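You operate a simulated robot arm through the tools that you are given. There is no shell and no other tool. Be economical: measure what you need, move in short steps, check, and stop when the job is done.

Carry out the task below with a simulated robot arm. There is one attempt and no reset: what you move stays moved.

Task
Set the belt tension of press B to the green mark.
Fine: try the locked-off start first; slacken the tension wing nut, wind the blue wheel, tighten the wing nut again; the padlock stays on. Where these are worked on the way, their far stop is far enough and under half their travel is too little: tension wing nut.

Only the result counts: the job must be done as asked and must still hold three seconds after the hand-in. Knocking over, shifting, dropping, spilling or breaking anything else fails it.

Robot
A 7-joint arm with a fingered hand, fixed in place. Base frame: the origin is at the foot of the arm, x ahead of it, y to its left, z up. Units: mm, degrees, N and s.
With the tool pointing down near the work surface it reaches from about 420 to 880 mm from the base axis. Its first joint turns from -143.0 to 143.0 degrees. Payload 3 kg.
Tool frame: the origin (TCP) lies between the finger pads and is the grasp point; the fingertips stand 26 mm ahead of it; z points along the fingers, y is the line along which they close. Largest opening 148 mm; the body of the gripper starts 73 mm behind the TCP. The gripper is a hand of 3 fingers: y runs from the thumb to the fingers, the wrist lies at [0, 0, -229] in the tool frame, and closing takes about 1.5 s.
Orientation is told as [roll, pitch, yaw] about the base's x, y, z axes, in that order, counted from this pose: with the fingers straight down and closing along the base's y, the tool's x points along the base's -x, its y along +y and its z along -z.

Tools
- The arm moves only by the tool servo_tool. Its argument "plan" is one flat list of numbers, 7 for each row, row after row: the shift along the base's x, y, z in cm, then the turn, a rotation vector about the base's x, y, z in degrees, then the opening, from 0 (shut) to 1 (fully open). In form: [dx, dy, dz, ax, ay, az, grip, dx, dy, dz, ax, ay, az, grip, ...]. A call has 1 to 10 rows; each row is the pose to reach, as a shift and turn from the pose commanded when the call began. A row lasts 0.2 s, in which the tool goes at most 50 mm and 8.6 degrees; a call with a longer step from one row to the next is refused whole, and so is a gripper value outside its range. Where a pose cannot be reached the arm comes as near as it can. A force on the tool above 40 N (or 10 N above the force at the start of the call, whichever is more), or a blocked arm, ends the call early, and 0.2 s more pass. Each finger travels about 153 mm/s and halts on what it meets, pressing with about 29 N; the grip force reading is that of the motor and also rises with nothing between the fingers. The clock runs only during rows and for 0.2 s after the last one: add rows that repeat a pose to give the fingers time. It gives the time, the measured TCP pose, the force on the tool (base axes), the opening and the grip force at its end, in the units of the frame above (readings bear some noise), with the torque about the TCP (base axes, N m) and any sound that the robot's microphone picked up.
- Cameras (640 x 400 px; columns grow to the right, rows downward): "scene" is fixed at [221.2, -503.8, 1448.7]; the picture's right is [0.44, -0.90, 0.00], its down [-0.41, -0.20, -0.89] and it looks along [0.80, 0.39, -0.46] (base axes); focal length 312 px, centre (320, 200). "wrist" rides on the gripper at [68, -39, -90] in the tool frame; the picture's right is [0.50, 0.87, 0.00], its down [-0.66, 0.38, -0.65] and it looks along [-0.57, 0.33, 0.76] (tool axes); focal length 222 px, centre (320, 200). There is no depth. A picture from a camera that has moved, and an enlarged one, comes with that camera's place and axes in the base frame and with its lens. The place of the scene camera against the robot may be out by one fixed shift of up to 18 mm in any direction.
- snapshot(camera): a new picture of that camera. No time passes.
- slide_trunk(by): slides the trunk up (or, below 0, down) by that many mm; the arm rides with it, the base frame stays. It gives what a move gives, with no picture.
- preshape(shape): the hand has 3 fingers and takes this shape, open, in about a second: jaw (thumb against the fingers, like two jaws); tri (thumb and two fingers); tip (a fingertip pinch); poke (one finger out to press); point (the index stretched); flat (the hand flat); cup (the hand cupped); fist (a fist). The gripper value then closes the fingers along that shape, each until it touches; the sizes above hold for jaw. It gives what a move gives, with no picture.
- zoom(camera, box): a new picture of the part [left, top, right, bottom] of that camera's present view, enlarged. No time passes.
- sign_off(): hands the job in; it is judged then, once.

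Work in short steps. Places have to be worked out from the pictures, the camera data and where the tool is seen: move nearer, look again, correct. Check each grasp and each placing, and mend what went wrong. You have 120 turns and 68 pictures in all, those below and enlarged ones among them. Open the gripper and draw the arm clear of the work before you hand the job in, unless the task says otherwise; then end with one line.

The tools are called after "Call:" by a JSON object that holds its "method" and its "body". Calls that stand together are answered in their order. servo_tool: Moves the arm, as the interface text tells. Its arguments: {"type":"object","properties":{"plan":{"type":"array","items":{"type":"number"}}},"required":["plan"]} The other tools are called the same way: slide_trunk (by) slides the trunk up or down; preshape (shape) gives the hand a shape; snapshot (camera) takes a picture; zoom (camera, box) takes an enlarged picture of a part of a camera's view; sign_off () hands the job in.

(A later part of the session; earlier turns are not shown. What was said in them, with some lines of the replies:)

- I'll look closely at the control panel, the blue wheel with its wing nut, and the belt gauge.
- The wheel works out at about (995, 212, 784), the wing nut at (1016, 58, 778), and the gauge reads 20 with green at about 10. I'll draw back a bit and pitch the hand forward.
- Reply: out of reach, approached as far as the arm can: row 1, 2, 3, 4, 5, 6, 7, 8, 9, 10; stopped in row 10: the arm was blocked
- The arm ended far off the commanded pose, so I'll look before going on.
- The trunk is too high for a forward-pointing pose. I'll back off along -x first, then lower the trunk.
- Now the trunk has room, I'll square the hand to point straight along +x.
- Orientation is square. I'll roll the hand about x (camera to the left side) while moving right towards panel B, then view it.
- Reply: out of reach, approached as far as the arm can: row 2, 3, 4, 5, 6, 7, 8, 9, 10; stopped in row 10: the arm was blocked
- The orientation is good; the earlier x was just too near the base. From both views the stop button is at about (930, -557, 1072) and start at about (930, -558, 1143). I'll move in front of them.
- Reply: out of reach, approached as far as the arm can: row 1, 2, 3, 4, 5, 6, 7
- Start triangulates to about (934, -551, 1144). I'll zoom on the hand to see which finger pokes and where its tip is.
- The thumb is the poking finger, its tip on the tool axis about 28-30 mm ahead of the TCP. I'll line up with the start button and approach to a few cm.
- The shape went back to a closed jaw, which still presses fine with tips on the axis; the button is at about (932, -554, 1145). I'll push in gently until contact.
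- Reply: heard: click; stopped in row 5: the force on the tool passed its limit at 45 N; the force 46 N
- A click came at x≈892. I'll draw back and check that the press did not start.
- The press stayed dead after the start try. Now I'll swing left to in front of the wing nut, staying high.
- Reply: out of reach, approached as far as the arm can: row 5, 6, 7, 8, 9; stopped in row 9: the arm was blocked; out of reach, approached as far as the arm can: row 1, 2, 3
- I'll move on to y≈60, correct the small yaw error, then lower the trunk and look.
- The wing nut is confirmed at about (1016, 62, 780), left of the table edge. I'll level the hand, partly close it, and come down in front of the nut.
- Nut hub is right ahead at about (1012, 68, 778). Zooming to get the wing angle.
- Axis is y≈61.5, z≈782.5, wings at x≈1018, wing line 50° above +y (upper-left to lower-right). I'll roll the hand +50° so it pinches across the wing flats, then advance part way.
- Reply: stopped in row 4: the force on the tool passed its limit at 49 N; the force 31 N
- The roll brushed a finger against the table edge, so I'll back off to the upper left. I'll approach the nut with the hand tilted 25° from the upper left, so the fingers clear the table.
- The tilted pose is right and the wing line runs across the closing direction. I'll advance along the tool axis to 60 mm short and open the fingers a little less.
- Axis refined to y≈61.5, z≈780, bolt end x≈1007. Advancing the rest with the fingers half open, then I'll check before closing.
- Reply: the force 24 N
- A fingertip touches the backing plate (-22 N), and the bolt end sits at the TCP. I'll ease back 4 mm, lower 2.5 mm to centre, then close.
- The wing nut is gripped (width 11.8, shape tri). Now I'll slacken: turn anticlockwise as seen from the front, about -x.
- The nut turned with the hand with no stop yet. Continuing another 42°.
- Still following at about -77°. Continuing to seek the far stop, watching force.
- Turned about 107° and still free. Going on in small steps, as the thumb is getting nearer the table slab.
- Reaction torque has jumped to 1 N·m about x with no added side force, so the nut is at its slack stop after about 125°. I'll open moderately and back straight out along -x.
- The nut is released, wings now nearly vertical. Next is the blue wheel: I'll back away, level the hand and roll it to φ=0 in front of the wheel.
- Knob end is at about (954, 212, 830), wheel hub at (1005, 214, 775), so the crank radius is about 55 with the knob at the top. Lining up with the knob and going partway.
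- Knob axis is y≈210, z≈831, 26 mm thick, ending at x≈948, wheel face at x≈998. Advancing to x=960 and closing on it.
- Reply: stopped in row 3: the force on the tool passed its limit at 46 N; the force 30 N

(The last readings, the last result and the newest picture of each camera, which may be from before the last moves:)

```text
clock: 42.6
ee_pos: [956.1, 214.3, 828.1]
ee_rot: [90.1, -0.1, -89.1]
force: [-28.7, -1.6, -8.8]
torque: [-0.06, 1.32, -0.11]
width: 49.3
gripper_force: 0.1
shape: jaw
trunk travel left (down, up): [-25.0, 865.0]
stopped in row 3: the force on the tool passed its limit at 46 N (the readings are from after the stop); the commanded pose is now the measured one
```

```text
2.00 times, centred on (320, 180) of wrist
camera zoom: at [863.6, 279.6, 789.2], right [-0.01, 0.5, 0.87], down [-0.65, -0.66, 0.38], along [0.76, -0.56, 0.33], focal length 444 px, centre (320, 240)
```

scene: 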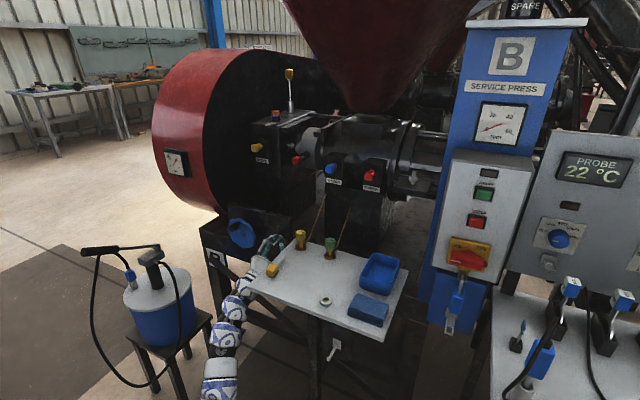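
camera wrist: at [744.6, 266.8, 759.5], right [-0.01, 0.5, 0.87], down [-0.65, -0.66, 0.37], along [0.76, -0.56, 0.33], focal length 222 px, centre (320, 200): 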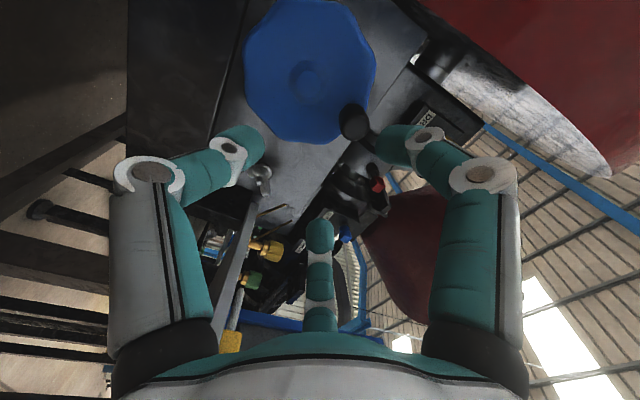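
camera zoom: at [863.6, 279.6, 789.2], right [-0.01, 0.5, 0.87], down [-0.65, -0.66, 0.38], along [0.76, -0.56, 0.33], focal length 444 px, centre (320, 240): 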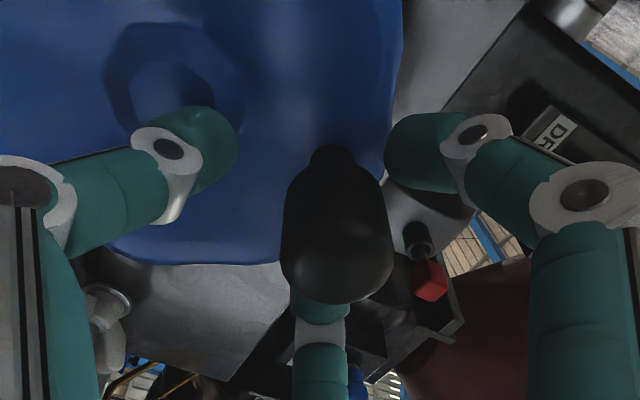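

The thumb tip met the wheel face. Backing 9 mm, raising 4 mm to centre on the knob, then closing.

Call:
{"method": "servo_tool", "body": {"plan": [-0.9, -0.2, 0.4, 0, 0, 0, 0.33, -0.9, -0.2, 0.4, 0, 0, 0, 0.2, -0.9, -0.2, 0.4, 0, 0, 0, 0, -0.9, -0.2, 0.4, 0, 0, 0, 0, -0.9, -0.2, 0.4, 0, 0, 0, 0]}}

Call:
{"method": "zoom", "body": {"camera": "wrist", "box": [160, 80, 480, 280]}}

```text
clock: 43.8
ee_pos: [948.6, 209.4, 833.1]
ee_rot: [90.2, -0.1, -89.3]
force: [0.0, 0.6, 1.1]
torque: [0.0, 0.01, 0.02]
width: 0.0
gripper_force: 29.3
shape: tri
trunk travel left (down, up): [-25.0, 865.0]
```

```text
2.00 times, centred on (320, 180) of wrist
camera zoom: at [857.3, 276.4, 794.2], right [-0.01, 0.5, 0.86], down [-0.65, -0.66, 0.38], along [0.76, -0.56, 0.33], focal length 444 px, centre (320, 240)
```

zoom: 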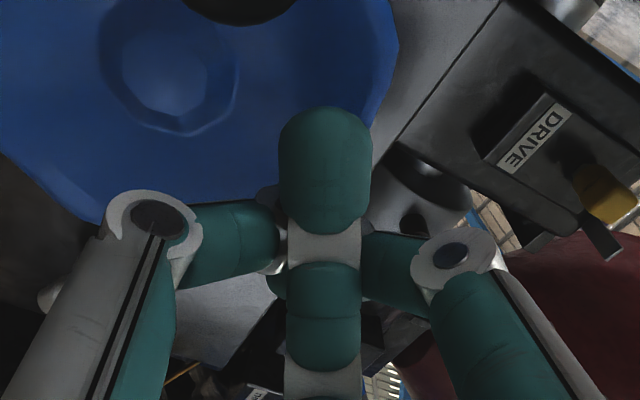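

The knob slipped out and the wheel turned (knob went to the left). Checking gauge and knob position.

Call:
{"method": "zoom", "body": {"camera": "scene", "box": [150, 130, 310, 270]}}

Call:
{"method": "snapshot", "body": {"camera": "wrist"}}

```text
2.86 times, centred on (230, 200) of scene
camera zoom: at [221.2, -503.8, 1448.7], right [0.44, -0.9, 0.0], down [-0.41, -0.2, -0.89], along [0.8, 0.39, -0.46], focal length 890 px, centre (577, 200)
```

zoom: 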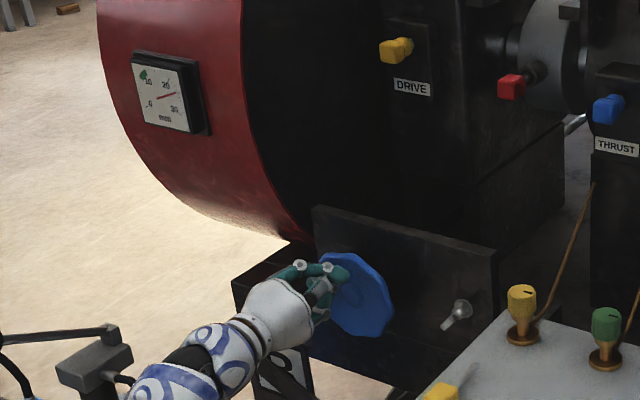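

```text
27 pictures are left
camera wrist: at [857.3, 276.4, 794.2], right [-0.01, 0.5, 0.86], down [-0.65, -0.66, 0.38], along [0.76, -0.56, 0.33], focal length 222 px, centre (320, 200)
```

wrist: 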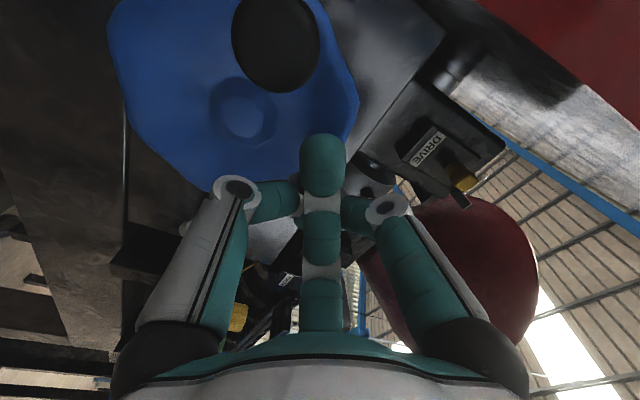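

Gauge rose to ~25 for ~80° anticlockwise, so clockwise reduces it at about 16° per mm, and I need about 230° clockwise. The knob is now at about (948, 263, 785). Backing off, opening and lining up on it.

Call:
{"method": "servo_tool", "body": {"plan": [-4, 0, 0, 0, 0, 0, 0, -6, 2, -2, 0, 0, 0, 0.3, -6, 5.4, -4.8, 0, 0, 0, 0.5, -6, 5.4, -4.8, 0, 0, 0, 0.5, -6, 5.4, -4.8, 0, 0, 0, 0.5]}}

Call:
{"method": "snapshot", "body": {"camera": "wrist"}}

Call:
{"method": "zoom", "body": {"camera": "scene", "box": [150, 130, 310, 270]}}

```text
clock: 45.0
ee_pos: [887.3, 263.1, 784.2]
ee_rot: [90.2, -0.1, -89.4]
force: [-0.5, 0.3, -0.3]
torque: [0.0, 0.03, 0.0]
width: 70.9
gripper_force: 0.1
shape: jaw
trunk travel left (down, up): [-25.0, 865.0]
```

```text
26 pictures are left
camera wrist: at [796.6, 330.0, 745.5], right [-0.01, 0.5, 0.86], down [-0.65, -0.66, 0.38], along [0.76, -0.56, 0.33], focal length 222 px, centre (320, 200)
```

wrist: 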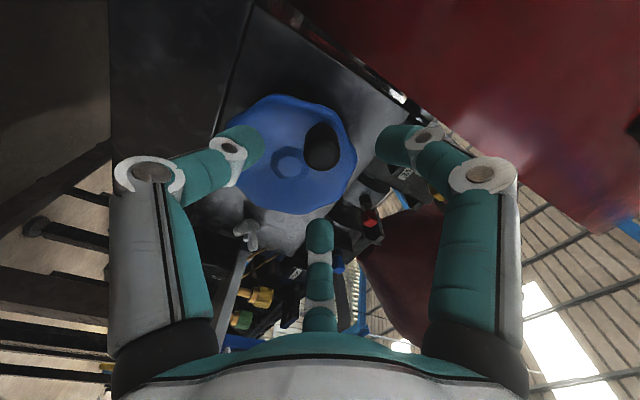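

```text
2.86 times, centred on (230, 200) of scene
camera zoom: at [221.2, -503.8, 1448.7], right [0.44, -0.9, 0.0], down [-0.41, -0.2, -0.89], along [0.8, 0.39, -0.46], focal length 890 px, centre (577, 200)
```

zoom: 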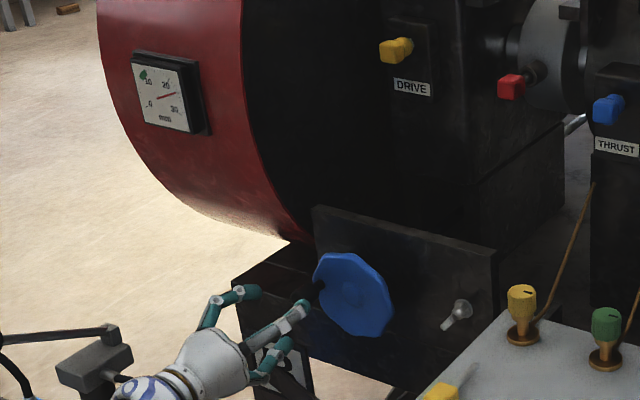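

I'll cage the knob loosely with the fingers (opening 0.3) rather than squeeze it, then drag it round the hub at about (210, 778). First inserting over the knob.

Call:
{"method": "servo_tool", "body": {"plan": [2, -0.1, 0.3, 0, 0, 0, 0.5, 4, -0.1, 0.3, 0, 0, 0, 0.5, 5.8, -0.1, 0.3, 0, 0, 0, 0.5, 5.8, -0.1, 0.3, 0, 0, 0, 0.3, 5.8, -0.1, 0.3, 0, 0, 0, 0.3]}}

Call:
{"method": "zoom", "body": {"camera": "wrist", "box": [160, 80, 480, 280]}}

```text
clock: 46.2
ee_pos: [946.5, 262.0, 788.1]
ee_rot: [90.2, -0.1, -89.4]
force: [0.1, -0.5, 0.0]
torque: [-0.01, -0.05, -0.01]
width: 43.0
gripper_force: 0.0
shape: jaw
trunk travel left (down, up): [-25.0, 865.0]
```

```text
2.00 times, centred on (320, 180) of wrist
camera zoom: at [855.1, 328.6, 749.5], right [-0.01, 0.5, 0.86], down [-0.65, -0.66, 0.38], along [0.76, -0.56, 0.33], focal length 444 px, centre (320, 240)
```

zoom: 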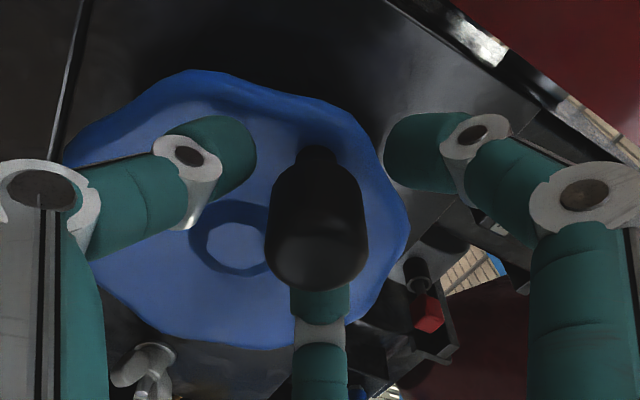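

The knob is centred in the cage. Dragging it clockwise over the top, about 80° along the arc.

Call:
{"method": "servo_tool", "body": {"plan": [0, -0.22, 0.8, 0, 0, 0, 0.3, 0, -0.56, 1.56, 0, 0, 0, 0.3, 0, -1.02, 2.25, 0, 0, 0, 0.3, 0, -1.59, 2.87, 0, 0, 0, 0.3, 0, -2.24, 3.38, 0, 0, 0, 0.3, 0, -2.96, 3.79, 0, 0, 0, 0.3, 0, -3.74, 4.08, 0, 0, 0, 0.3, 0, -4.55, 4.25, 0, 0, 0, 0.3, 0, -5.38, 4.29, 0, 0, 0, 0.3]}}

Call:
{"method": "zoom", "body": {"camera": "wrist", "box": [160, 80, 480, 280]}}

Call:
{"method": "zoom", "body": {"camera": "scene", "box": [150, 130, 214, 190]}}

```text
clock: 48.2
ee_pos: [947.1, 208.7, 830.7]
ee_rot: [90.2, -0.2, -89.4]
force: [-0.6, -0.3, 0.2]
torque: [0.01, -0.01, -0.04]
width: 42.9
gripper_force: 0.0
shape: jaw
trunk travel left (down, up): [-25.0, 865.0]
```

```text
2.00 times, centred on (320, 180) of wrist
camera zoom: at [854.5, 275.1, 791.7], right [-0.01, 0.5, 0.86], down [-0.65, -0.66, 0.38], along [0.76, -0.56, 0.33], focal length 444 px, centre (320, 240)
```

zoom: 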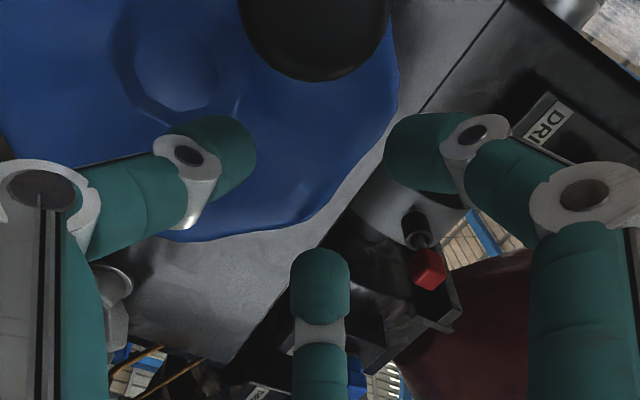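

```text
6.67 times, centred on (182, 160) of scene
camera zoom: at [221.2, -503.8, 1448.7], right [0.44, -0.9, 0.0], down [-0.41, -0.2, -0.89], along [0.8, 0.39, -0.46], focal length 2078 px, centre (1240, 467)
```

zoom: 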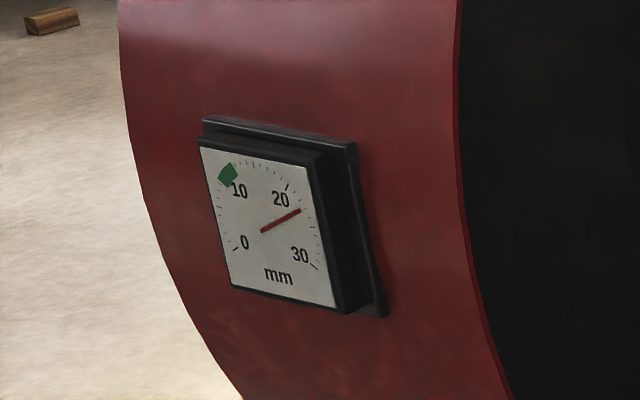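

The knob escaped the cage after ~20° (gauge ~22.5). I'll use closed fingers to push it from behind instead: back out, close, and re-enter at az about -15° on the knob's circle.

Call:
{"method": "servo_tool", "body": {"plan": [-2.5, 0, 0, 0, 0, 0, 0.2, -5, 0, 0, 0, 0, 0, 0, -5, 2.5, -3.3, 0, 0, 0, 0, -5, 5.15, -6.6, 0, 0, 0, 0, -5, 5.15, -6.6, 0, 0, 0, 0, -2, 5.15, -6.6, 0, 0, 0, 0, 0.2, 5.15, -6.6, 0, 0, 0, 0, 0.2, 5.15, -6.6, 0, 0, 0, 0]}}

Call:
{"method": "zoom", "body": {"camera": "wrist", "box": [160, 80, 480, 280]}}

```text
clock: 50.0
ee_pos: [950.1, 261.5, 765.8]
ee_rot: [90.2, -0.1, -89.4]
force: [0.9, -0.4, 0.5]
torque: [0.0, 0.0, -0.02]
width: 0.0
gripper_force: 28.9
shape: tri
trunk travel left (down, up): [-25.0, 865.0]
```

```text
2.00 times, centred on (320, 180) of wrist
camera zoom: at [858.3, 326.9, 725.6], right [-0.01, 0.5, 0.86], down [-0.65, -0.66, 0.38], along [0.76, -0.56, 0.33], focal length 444 px, centre (320, 240)
```

zoom: 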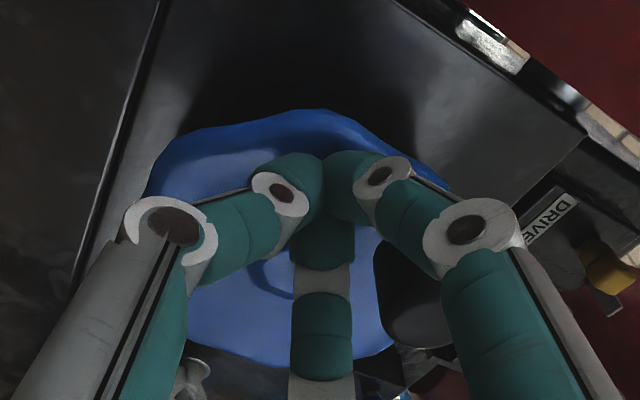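

The closed fingers are just below the knob. Pushing it clockwise along the arc by 90°.

Call:
{"method": "servo_tool", "body": {"plan": [0, 0.15, 0.81, 0, 0, 0, 0, 0, 0.17, 1.63, 0, 0, 0, 0, 0, 0.07, 2.45, 0, 0, 0, 0, 0, -0.17, 3.24, 0, 0, 0, 0, 0, -0.52, 3.98, 0, 0, 0, 0, 0, -0.99, 4.66, 0, 0, 0, 0, 0, -1.56, 5.26, 0, 0, 0, 0, 0, -2.21, 5.76, 0, 0, 0, 0, 0, -2.93, 6.16, 0, 0, 0, 0, 0, -3.71, 6.43, 0, 0, 0, 0]}}

Call:
{"method": "zoom", "body": {"camera": "wrist", "box": [160, 80, 480, 280]}}

Call:
{"method": "zoom", "body": {"camera": "scene", "box": [150, 130, 310, 270]}}

```text
clock: 52.2
ee_pos: [948.3, 223.2, 829.4]
ee_rot: [90.2, -0.2, -89.3]
force: [-0.5, 1.0, 0.9]
torque: [-0.02, -0.01, 0.01]
width: 0.0
gripper_force: 29.0
shape: tri
trunk travel left (down, up): [-25.0, 865.0]
```

```text
2.00 times, centred on (320, 180) of wrist
camera zoom: at [856.8, 289.9, 789.5], right [-0.01, 0.5, 0.86], down [-0.65, -0.66, 0.38], along [0.76, -0.56, 0.33], focal length 444 px, centre (320, 240)
```

zoom: 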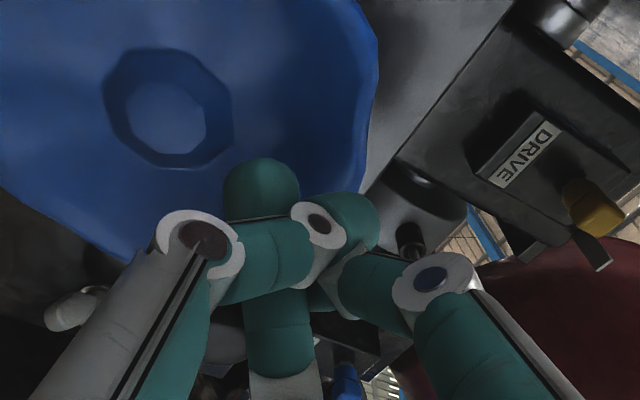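

```text
2.86 times, centred on (230, 200) of scene
camera zoom: at [221.2, -503.8, 1448.7], right [0.44, -0.9, 0.0], down [-0.41, -0.2, -0.89], along [0.8, 0.39, -0.46], focal length 890 px, centre (577, 200)
```

zoom: 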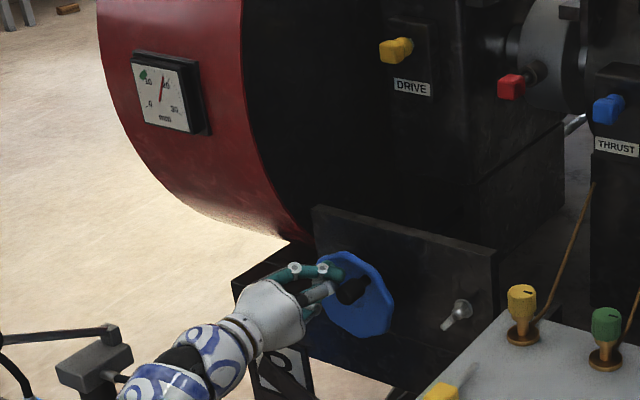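

Pushing works: the gauge has dropped to about 17.5. Continuing 45° more.

Call:
{"method": "servo_tool", "body": {"plan": [0, -0.81, 0.15, 0, 0, 0, 0, 0, -1.63, 0.17, 0, 0, 0, 0, 0, -2.45, 0.07, 0, 0, 0, 0, 0, -3.24, -0.17, 0, 0, 0, 0, 0, -3.98, -0.52, 0, 0, 0, 0]}}

Call:
{"method": "zoom", "body": {"camera": "scene", "box": [150, 130, 230, 180]}}

```text
clock: 53.4
ee_pos: [948.5, 182.4, 824.4]
ee_rot: [90.2, -0.1, -89.4]
force: [-0.2, 0.8, 0.2]
torque: [-0.02, -0.01, 0.02]
width: 0.2
gripper_force: 28.9
shape: tri
trunk travel left (down, up): [-25.0, 865.0]
```

```text
8.00 times, centred on (190, 155) of scene
camera zoom: at [221.2, -503.8, 1448.7], right [0.44, -0.9, 0.0], down [-0.41, -0.2, -0.89], along [0.8, 0.39, -0.46], focal length 2493 px, centre (1360, 560)
```

zoom: 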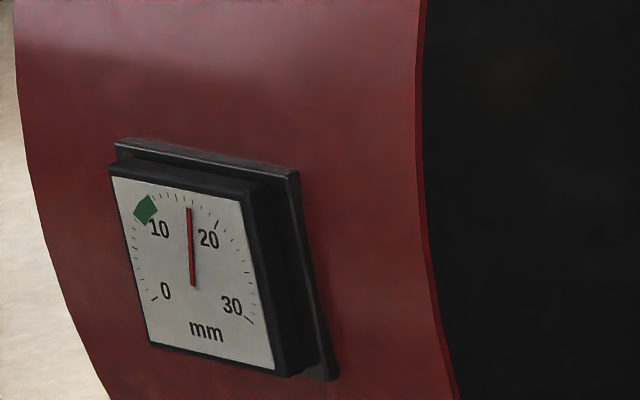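

Gauge is now about 16.5, falling about 1 mm per 20-25°. Pushing on 72° down the right side.

Call:
{"method": "servo_tool", "body": {"plan": [0, -0.68, -0.47, 0, 0, 0, 0, 0, -1.28, -1.04, 0, 0, 0, 0, 0, -1.78, -1.69, 0, 0, 0, 0, 0, -2.18, -2.41, 0, 0, 0, 0, 0, -2.45, -3.19, 0, 0, 0, 0, 0, -2.6, -4, 0, 0, 0, 0, 0, -2.62, -4.82, 0, 0, 0, 0, 0, -2.52, -5.64, 0, 0, 0, 0]}}

Call:
{"method": "zoom", "body": {"camera": "scene", "box": [150, 130, 310, 270]}}

```text
clock: 55.2
ee_pos: [949.7, 156.9, 767.9]
ee_rot: [90.2, -0.1, -89.4]
force: [0.0, -0.7, 0.3]
torque: [-0.03, 0.0, -0.04]
width: 0.0
gripper_force: 29.0
shape: tri
trunk travel left (down, up): [-25.0, 865.0]
```

```text
2.86 times, centred on (230, 200) of scene
camera zoom: at [221.2, -503.8, 1448.7], right [0.44, -0.9, 0.0], down [-0.41, -0.2, -0.89], along [0.8, 0.39, -0.46], focal length 890 px, centre (577, 200)
```

zoom: 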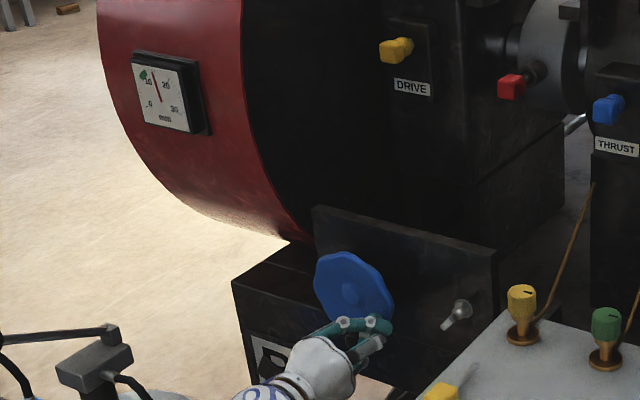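

Gauge is near 13 now. Pushing 45° more, then a close reading.

Call:
{"method": "servo_tool", "body": {"plan": [0, 0.24, -0.79, 0, 0, 0, 0, 0, 0.59, -1.53, 0, 0, 0, 0, 0, 1.06, -2.21, 0, 0, 0, 0, 0, 1.63, -2.81, 0, 0, 0, 0, 0, 2.28, -3.31, 0, 0, 0, 0]}}

Call:
{"method": "zoom", "body": {"camera": "scene", "box": [150, 140, 198, 180]}}

```text
clock: 56.4
ee_pos: [948.2, 180.2, 734.0]
ee_rot: [90.2, -0.1, -89.4]
force: [0.3, -1.1, -0.1]
torque: [0.02, 0.01, 0.02]
width: 0.0
gripper_force: 28.5
shape: tri
trunk travel left (down, up): [-25.0, 865.0]
```

```text
10.00 times, centred on (174, 160) of scene
camera zoom: at [221.2, -503.8, 1448.7], right [0.44, -0.9, 0.0], down [-0.41, -0.2, -0.89], along [0.8, 0.39, -0.46], focal length 3117 px, centre (1780, 600)
```

zoom: 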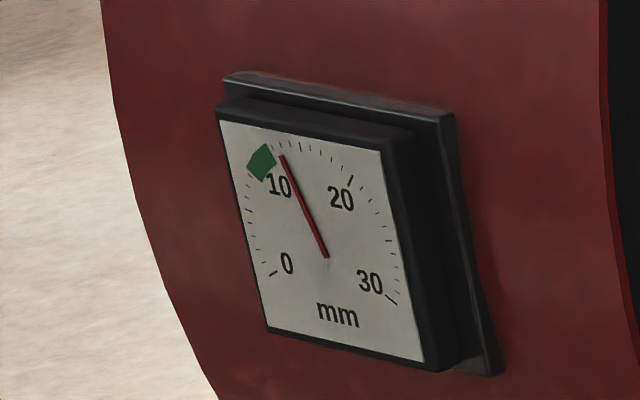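

Pointer is at about 11.7, just above the green patch (centre ≈10). Pushing 30° more.

Call:
{"method": "servo_tool", "body": {"plan": [0, 0.72, -0.4, 0, 0, 0, 0, 0, 1.5, -0.67, 0, 0, 0, 0, 0, 2.31, -0.82, 0, 0, 0, 0, 0, 2.6, -0.84, 0, 0, 0, 0]}}

Call:
{"method": "zoom", "body": {"camera": "scene", "box": [160, 145, 192, 170]}}

```text
clock: 57.4
ee_pos: [948.9, 207.1, 726.0]
ee_rot: [90.1, 0.0, -89.4]
force: [-1.2, -2.5, 2.2]
torque: [0.03, -0.02, 0.04]
width: 0.0
gripper_force: 29.3
shape: tri
trunk travel left (down, up): [-25.0, 865.0]
```

```text
16.00 times, centred on (176, 158) of scene
camera zoom: at [221.2, -503.8, 1448.7], right [0.44, -0.9, 0.0], down [-0.41, -0.2, -0.89], along [0.8, 0.39, -0.46], focal length 4987 px, centre (2624, 880)
```

zoom: 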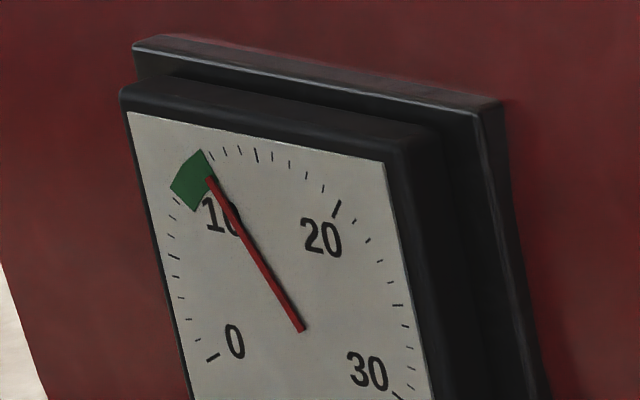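

Pointer is at the upper edge of the green, around 11; about 25° more should centre it.

Call:
{"method": "servo_tool", "body": {"plan": [0, 0.82, 0.02, 0, 0, 0, 0, 0, 1.63, 0.17, 0, 0, 0, 0, 0, 2.15, 0.34, 0, 0, 0, 0, 0, 2.15, 0.34, 0, 0, 0, 0]}}

Call:
{"method": "zoom", "body": {"camera": "scene", "box": [160, 145, 192, 170]}}

```text
clock: 58.4
ee_pos: [947.4, 228.8, 729.2]
ee_rot: [90.2, -0.1, -89.4]
force: [-2.3, -2.4, 0.3]
torque: [0.09, -0.03, 0.09]
width: 0.0
gripper_force: 29.6
shape: tri
trunk travel left (down, up): [-25.0, 865.0]
```

```text
16.00 times, centred on (176, 158) of scene
camera zoom: at [221.2, -503.8, 1448.7], right [0.44, -0.9, 0.0], down [-0.41, -0.2, -0.89], along [0.8, 0.39, -0.46], focal length 4987 px, centre (2624, 880)
```

zoom: 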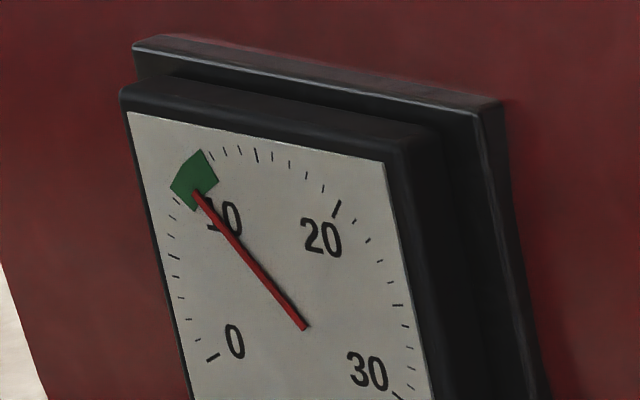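

Pointer is now inside the green, very near its centre. I'll ease off the knob and withdraw straight back.

Call:
{"method": "servo_tool", "body": {"plan": [0, -0.6, -0.1, 0, 0, 0, 0, -4, -0.6, -0.1, 0, 0, 0, 0, -8, -0.6, 0, 0, 0, 0, 0, -11, -1.5, 2, 0, 0, 0, 0.2, -11, -2.2, 5, 0, 0, 0, 0.3, -11, -2.8, 7, 0, 0, 0, 0.4, -11, -2.8, 7, 0, 0, 0, 0.4]}}

Call:
{"method": "servo_tool", "body": {"plan": [0, 0, 0, -7.3, -1.8, -2, 0.4, 0, 0, 0, -14.5, -3.6, -4, 0.4, 0, 0, 0, -21.8, -5.4, -6, 0.4, 0, -2, 0, -29.1, -7.2, -8, 0.4, 0, -4, 0, -36.4, -9, -10, 0.4, 0, -6, -1, -43.6, -10.7, -11.9, 0.3, 0, -8, -2, -50.9, -12.5, -13.9, 0.3, 2, -9, -2, -58.2, -14.3, -15.9, 0.3, 4, -10, -2, -65.4, -16.1, -17.9, 0.3, 7, -10, -2, -72.7, -17.9, -19.9, 0.3]}}

Call:
{"method": "snapshot", "body": {"camera": "wrist"}}

Call:
{"method": "zoom", "body": {"camera": "scene", "box": [160, 145, 192, 170]}}

```text
clock: 60.0
ee_pos: [837.3, 201.3, 798.5]
ee_rot: [90.1, -0.2, -89.4]
force: [0.1, 0.4, 0.6]
torque: [-0.01, 0.01, -0.05]
width: 56.4
gripper_force: 0.0
shape: jaw
trunk travel left (down, up): [-25.0, 865.0]
```

```text
clock: 62.2
ee_pos: [908.4, 100.0, 779.7]
ee_rot: [147.1, -61.1, -148.2]
force: [0.6, 0.7, 0.3]
torque: [-0.02, -0.03, 0.01]
width: 42.9
gripper_force: 0.0
shape: jaw
trunk travel left (down, up): [-25.0, 865.0]
```

```text
13 pictures are left
camera wrist: at [854.3, 86.1, 674.6], right [0.17, 0.96, -0.21], down [-0.88, 0.25, 0.41], along [0.44, 0.11, 0.89], focal length 222 px, centre (320, 200)
```

wrist: 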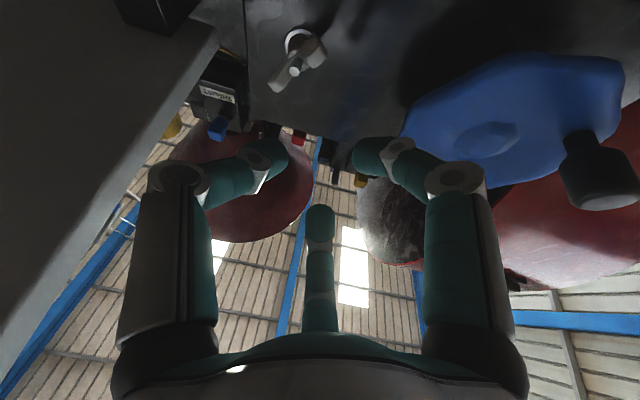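

```text
16.00 times, centred on (176, 158) of scene
camera zoom: at [221.2, -503.8, 1448.7], right [0.44, -0.9, 0.0], down [-0.41, -0.2, -0.89], along [0.8, 0.39, -0.46], focal length 4987 px, centre (2624, 880)
```

zoom: 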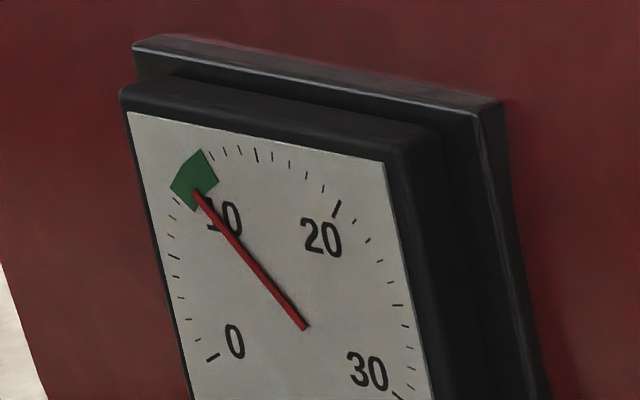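

The setting holds with the hand off, and the view of the nut matches my retreat pose exactly. Going back in along the reverse path and closing on the nut.

Call:
{"method": "servo_tool", "body": {"plan": [4, -2.5, 0, 0, 0, 0, 0.3, 7, -3.5, 0, 0, 0, 0, 0.3, 8.8, -3.9, 0, 0, 0, 0, 0.3, 8.8, -3.9, 0, 0, 0, 0, 0.15, 8.8, -3.9, 0, 0, 0, 0, 0, 8.8, -3.9, 0, 0, 0, 0, 0, 8.8, -3.9, 0, 0, 0, 0, 0]}}

Call:
{"method": "zoom", "body": {"camera": "wrist", "box": [160, 100, 480, 300]}}

```text
clock: 63.8
ee_pos: [995.8, 60.9, 780.9]
ee_rot: [146.9, -61.0, -148.0]
force: [5.8, 5.4, 9.0]
torque: [0.53, -0.26, -0.35]
width: 12.5
gripper_force: 29.0
shape: tri
trunk travel left (down, up): [-25.0, 865.0]
```

```text
2.00 times, centred on (320, 200) of wrist
camera zoom: at [941.8, 47.5, 674.6], right [0.17, 0.96, -0.21], down [-0.88, 0.24, 0.41], along [0.44, 0.11, 0.89], focal length 444 px, centre (320, 200)
```

zoom: 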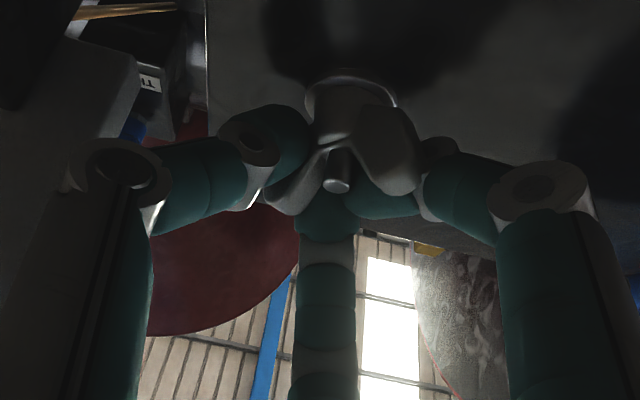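

Gripped well. Tightening: turning +x (clockwise from the front) 70° first.

Call:
{"method": "servo_tool", "body": {"plan": [0, 0, 0, 7, 0, 0, 0, 0, 0, 0, 14, 0, 0, 0, 0, 0, 0, 21, 0, 0, 0, 0, 0, 0, 28, 0, 0, 0, 0, 0, 0, 35, 0, 0, 0, 0, 0, 0, 42, 0, 0, 0, 0, 0, 0, 49, 0, 0, 0, 0, 0, 0, 56, 0, 0, 0, 0, 0, 0, 63, 0, 0, 0, 0, 0, 0, 70, 0, 0, 0]}}

Call:
{"method": "zoom", "body": {"camera": "wrist", "box": [160, 100, 480, 300]}}

```text
clock: 66.0
ee_pos: [996.1, 61.2, 780.1]
ee_rot: [93.8, -3.2, -114.3]
force: [-15.1, -0.8, -4.1]
torque: [-0.04, 0.14, -0.09]
width: 11.3
gripper_force: 28.8
shape: tri
trunk travel left (down, up): [-25.0, 865.0]
```

```text
2.00 times, centred on (320, 200) of wrist
camera zoom: at [942.4, 156.2, 731.1], right [0.17, 0.52, 0.83], down [-0.88, -0.3, 0.37], along [0.44, -0.8, 0.41], focal length 444 px, centre (320, 200)
```

zoom: 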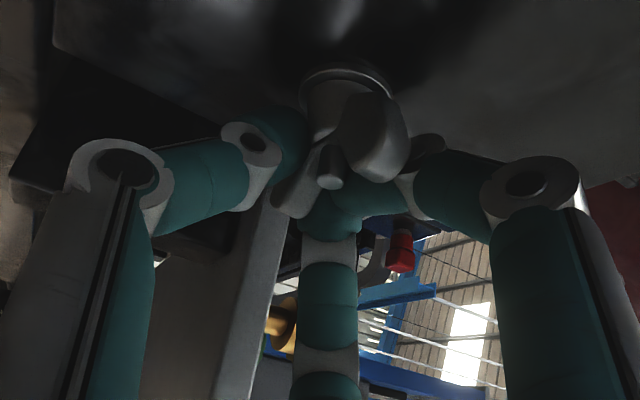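

Nut is following. Continuing towards the tight stop (about 52° left).

Call:
{"method": "servo_tool", "body": {"plan": [0, 0, 0, 7, 0, 0, 0, 0, 0, 0, 14, 0, 0, 0, 0, 0, 0, 21, 0, 0, 0, 0, 0, 0, 28, 0, 0, 0, 0, 0, 0, 35, 0, 0, 0, 0, 0, 0, 42, 0, 0, 0, 0, 0, 0, 48, 0, 0, 0]}}

Call:
{"method": "servo_tool", "body": {"plan": [0, 0, 0, 3, 0, 0, 0, 0, 0, 0, 6, 0, 0, 0, 0, 0, 0, 9, 0, 0, 0]}}

Call:
{"method": "zoom", "body": {"camera": "wrist", "box": [160, 100, 480, 300]}}

```text
clock: 67.6
ee_pos: [997.0, 61.2, 779.1]
ee_rot: [70.4, 39.8, -122.4]
force: [-17.4, -2.8, -12.0]
torque: [-0.06, 0.36, -0.03]
width: 10.9
gripper_force: 29.3
shape: tri
trunk travel left (down, up): [-25.0, 865.0]
```

```text
clock: 68.4
ee_pos: [996.2, 60.1, 779.2]
ee_rot: [63.3, 47.2, -127.2]
force: [-13.4, -5.2, -12.5]
torque: [-0.2, 0.39, -0.08]
width: 10.7
gripper_force: 28.8
shape: tri
trunk travel left (down, up): [-25.0, 865.0]
```

```text
2.00 times, centred on (320, 200) of wrist
camera zoom: at [942.7, 153.0, 832.3], right [0.17, -0.42, 0.89], down [-0.88, -0.47, -0.05], along [0.44, -0.78, -0.45], focal length 444 px, centre (320, 200)
```

zoom: 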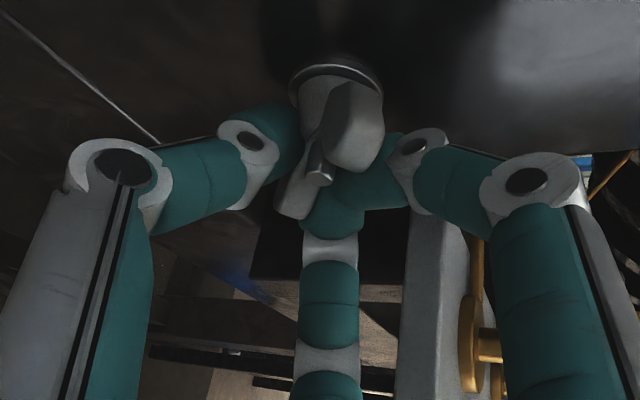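

Back at the starting angle with torque just starting to build. Pressing further to seat the nut at its tight stop.

Call:
{"method": "servo_tool", "body": {"plan": [0, 0, 0, 3, 0, 0, 0, 0, 0, 0, 6, 0, 0, 0, 0, 0, 0, 9, 0, 0, 0, 0, 0, 0, 12, 0, 0, 0]}}

Call:
{"method": "zoom", "body": {"camera": "wrist", "box": [160, 100, 480, 300]}}

```text
clock: 69.4
ee_pos: [996.4, 59.1, 778.2]
ee_rot: [50.4, 55.9, -137.6]
force: [-20.6, -14.1, -18.7]
torque: [-0.38, 0.49, -0.32]
width: 10.2
gripper_force: 28.9
shape: tri
trunk travel left (down, up): [-25.0, 865.0]
```

```text
2.00 times, centred on (320, 200) of wrist
camera zoom: at [943.3, 139.1, 849.7], right [0.17, -0.59, 0.79], down [-0.88, -0.45, -0.15], along [0.44, -0.67, -0.6], focal length 444 px, centre (320, 200)
```

zoom: 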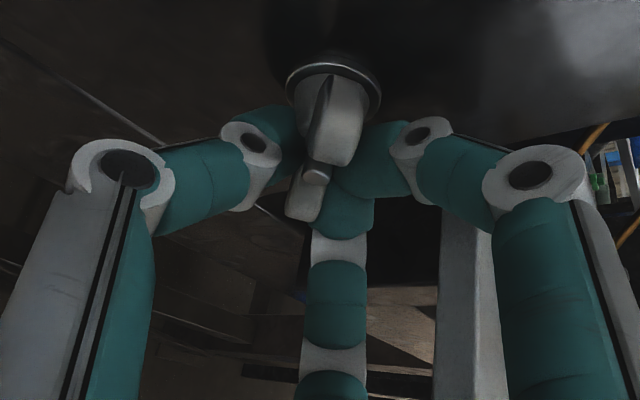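

The wings now lag the hand, so the nut is at its tight stop. Opening, unrolling the overtwist, and backing out to the upper left along the tool axis.

Call:
{"method": "servo_tool", "body": {"plan": [-0.1, 0.1, 0.1, 0, 0, 0, 0.2, -0.1, 0.1, 0.1, 0, 0, 0, 0.4, -0.1, 0.1, 0.1, 0, 0, 0, 0.45, -3, 0.8, 1, 0, 0, 0, 0.45, -6, 2, 2, 0, 0, 0, 0.45, -10, 4, 4, 0, 0, 0, 0.45, -14, 6, 6, 0, 0, 0, 0.45, -18, 8, 8, 0, 0, 0, 0.45]}}

Call:
{"method": "zoom", "body": {"camera": "scene", "box": [210, 200, 322, 270]}}

Call:
{"method": "zoom", "body": {"camera": "scene", "box": [160, 145, 192, 170]}}

```text
clock: 71.2
ee_pos: [816.1, 138.1, 860.0]
ee_rot: [50.6, 56.0, -137.3]
force: [-0.4, -0.3, -0.5]
torque: [0.02, -0.02, -0.02]
width: 63.9
gripper_force: 0.1
shape: jaw
trunk travel left (down, up): [-25.0, 865.0]
```

```text
5.71 times, centred on (266, 235) of scene
camera zoom: at [221.2, -503.8, 1448.7], right [0.44, -0.9, 0.0], down [-0.41, -0.2, -0.89], along [0.8, 0.39, -0.46], focal length 1781 px, centre (629, 0)
```

zoom: 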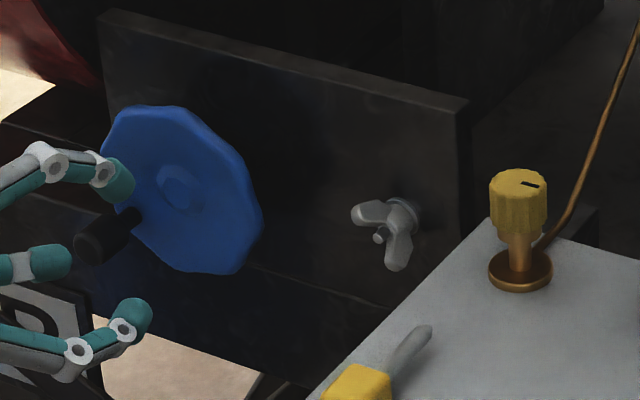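

```text
16.00 times, centred on (176, 158) of scene
camera zoom: at [221.2, -503.8, 1448.7], right [0.44, -0.9, 0.0], down [-0.41, -0.2, -0.89], along [0.8, 0.39, -0.46], focal length 4987 px, centre (2624, 880)
```

zoom: 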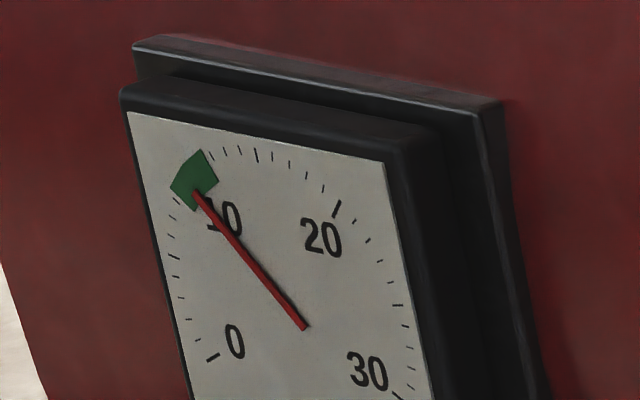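

The nut is back at its original tight angle and the pointer is still in the green. Opening fully, drawing a little further clear and taking a last overall look.

Call:
{"method": "servo_tool", "body": {"plan": [-1, 1.5, 3, 0, 0, 0, 0.7, -2, 3, 6, 0, 0, 0, 1, -2, 3, 8, 0, 0, 0, 1, -2, 3, 8, 0, 0, 0, 1]}}

Call:
{"method": "snapshot", "body": {"camera": "scene"}}

```text
clock: 72.2
ee_pos: [796.1, 170.7, 938.5]
ee_rot: [50.7, 56.1, -137.3]
force: [0.0, 0.0, -0.4]
torque: [0.02, 0.0, 0.01]
width: 142.0
gripper_force: 0.2
shape: jaw
trunk travel left (down, up): [-25.0, 865.0]
```

```text
5 pictures are left
```

scene: 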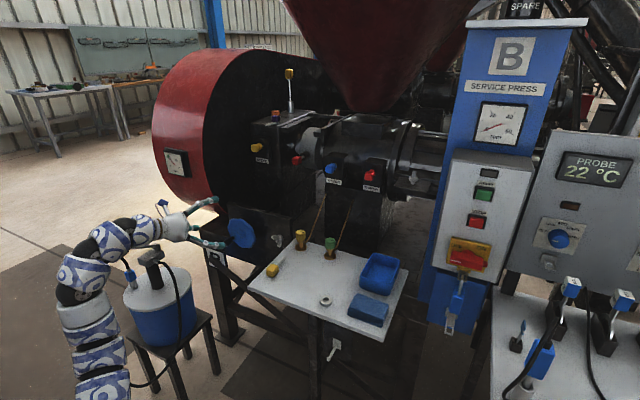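

I'll check the grease pump next to the arm and the isolator with its padlock for any disturbance.

Call:
{"method": "zoom", "body": {"camera": "scene", "box": [60, 200, 252, 400]}}

Call:
{"method": "zoom", "body": {"camera": "scene", "box": [420, 140, 540, 340]}}

```text
2.00 times, centred on (156, 300) of scene
camera zoom: at [221.2, -503.8, 1448.7], right [0.44, -0.9, 0.0], down [-0.41, -0.2, -0.89], along [0.8, 0.39, -0.46], focal length 623 px, centre (648, 0)
```

zoom: 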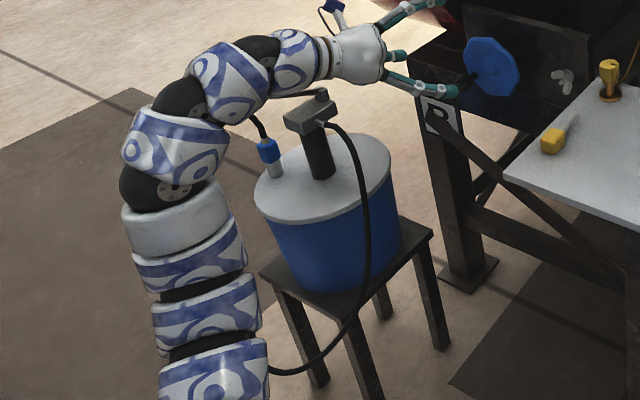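

```text
2.00 times, centred on (480, 240) of scene
camera zoom: at [221.2, -503.8, 1448.7], right [0.44, -0.9, 0.0], down [-0.41, -0.2, -0.89], along [0.8, 0.39, -0.46], focal length 623 px, centre (0, 120)
```

zoom: 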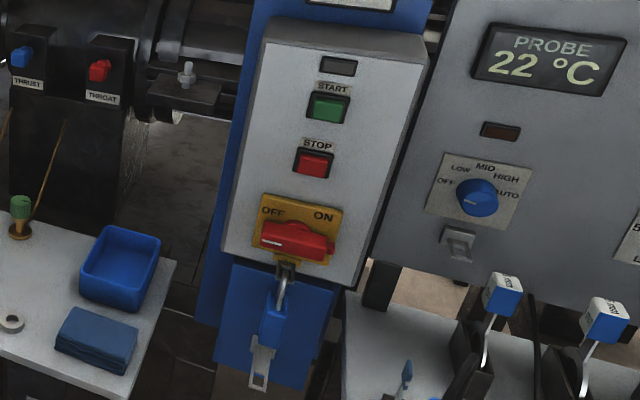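

The isolator, padlock and pump are as they were, the pointer is in the green, the nut is tight and the hand is clear. Handing in.

Call:
{"method": "sign_off", "body": {}}

```text
The job is handed in.
```

I set press B's belt tension to the green mark: the gauge went from 20 mm to about 10 mm, and the pointer held there after the wing nut was tightened back to its stop. I tried the locked-off start first: it clicked, the press stayed dead, and the padlock is still on. While lining up, one finger brushed the table edge and the knob slipped out of my grip once; nothing looked moved in the final pictures.
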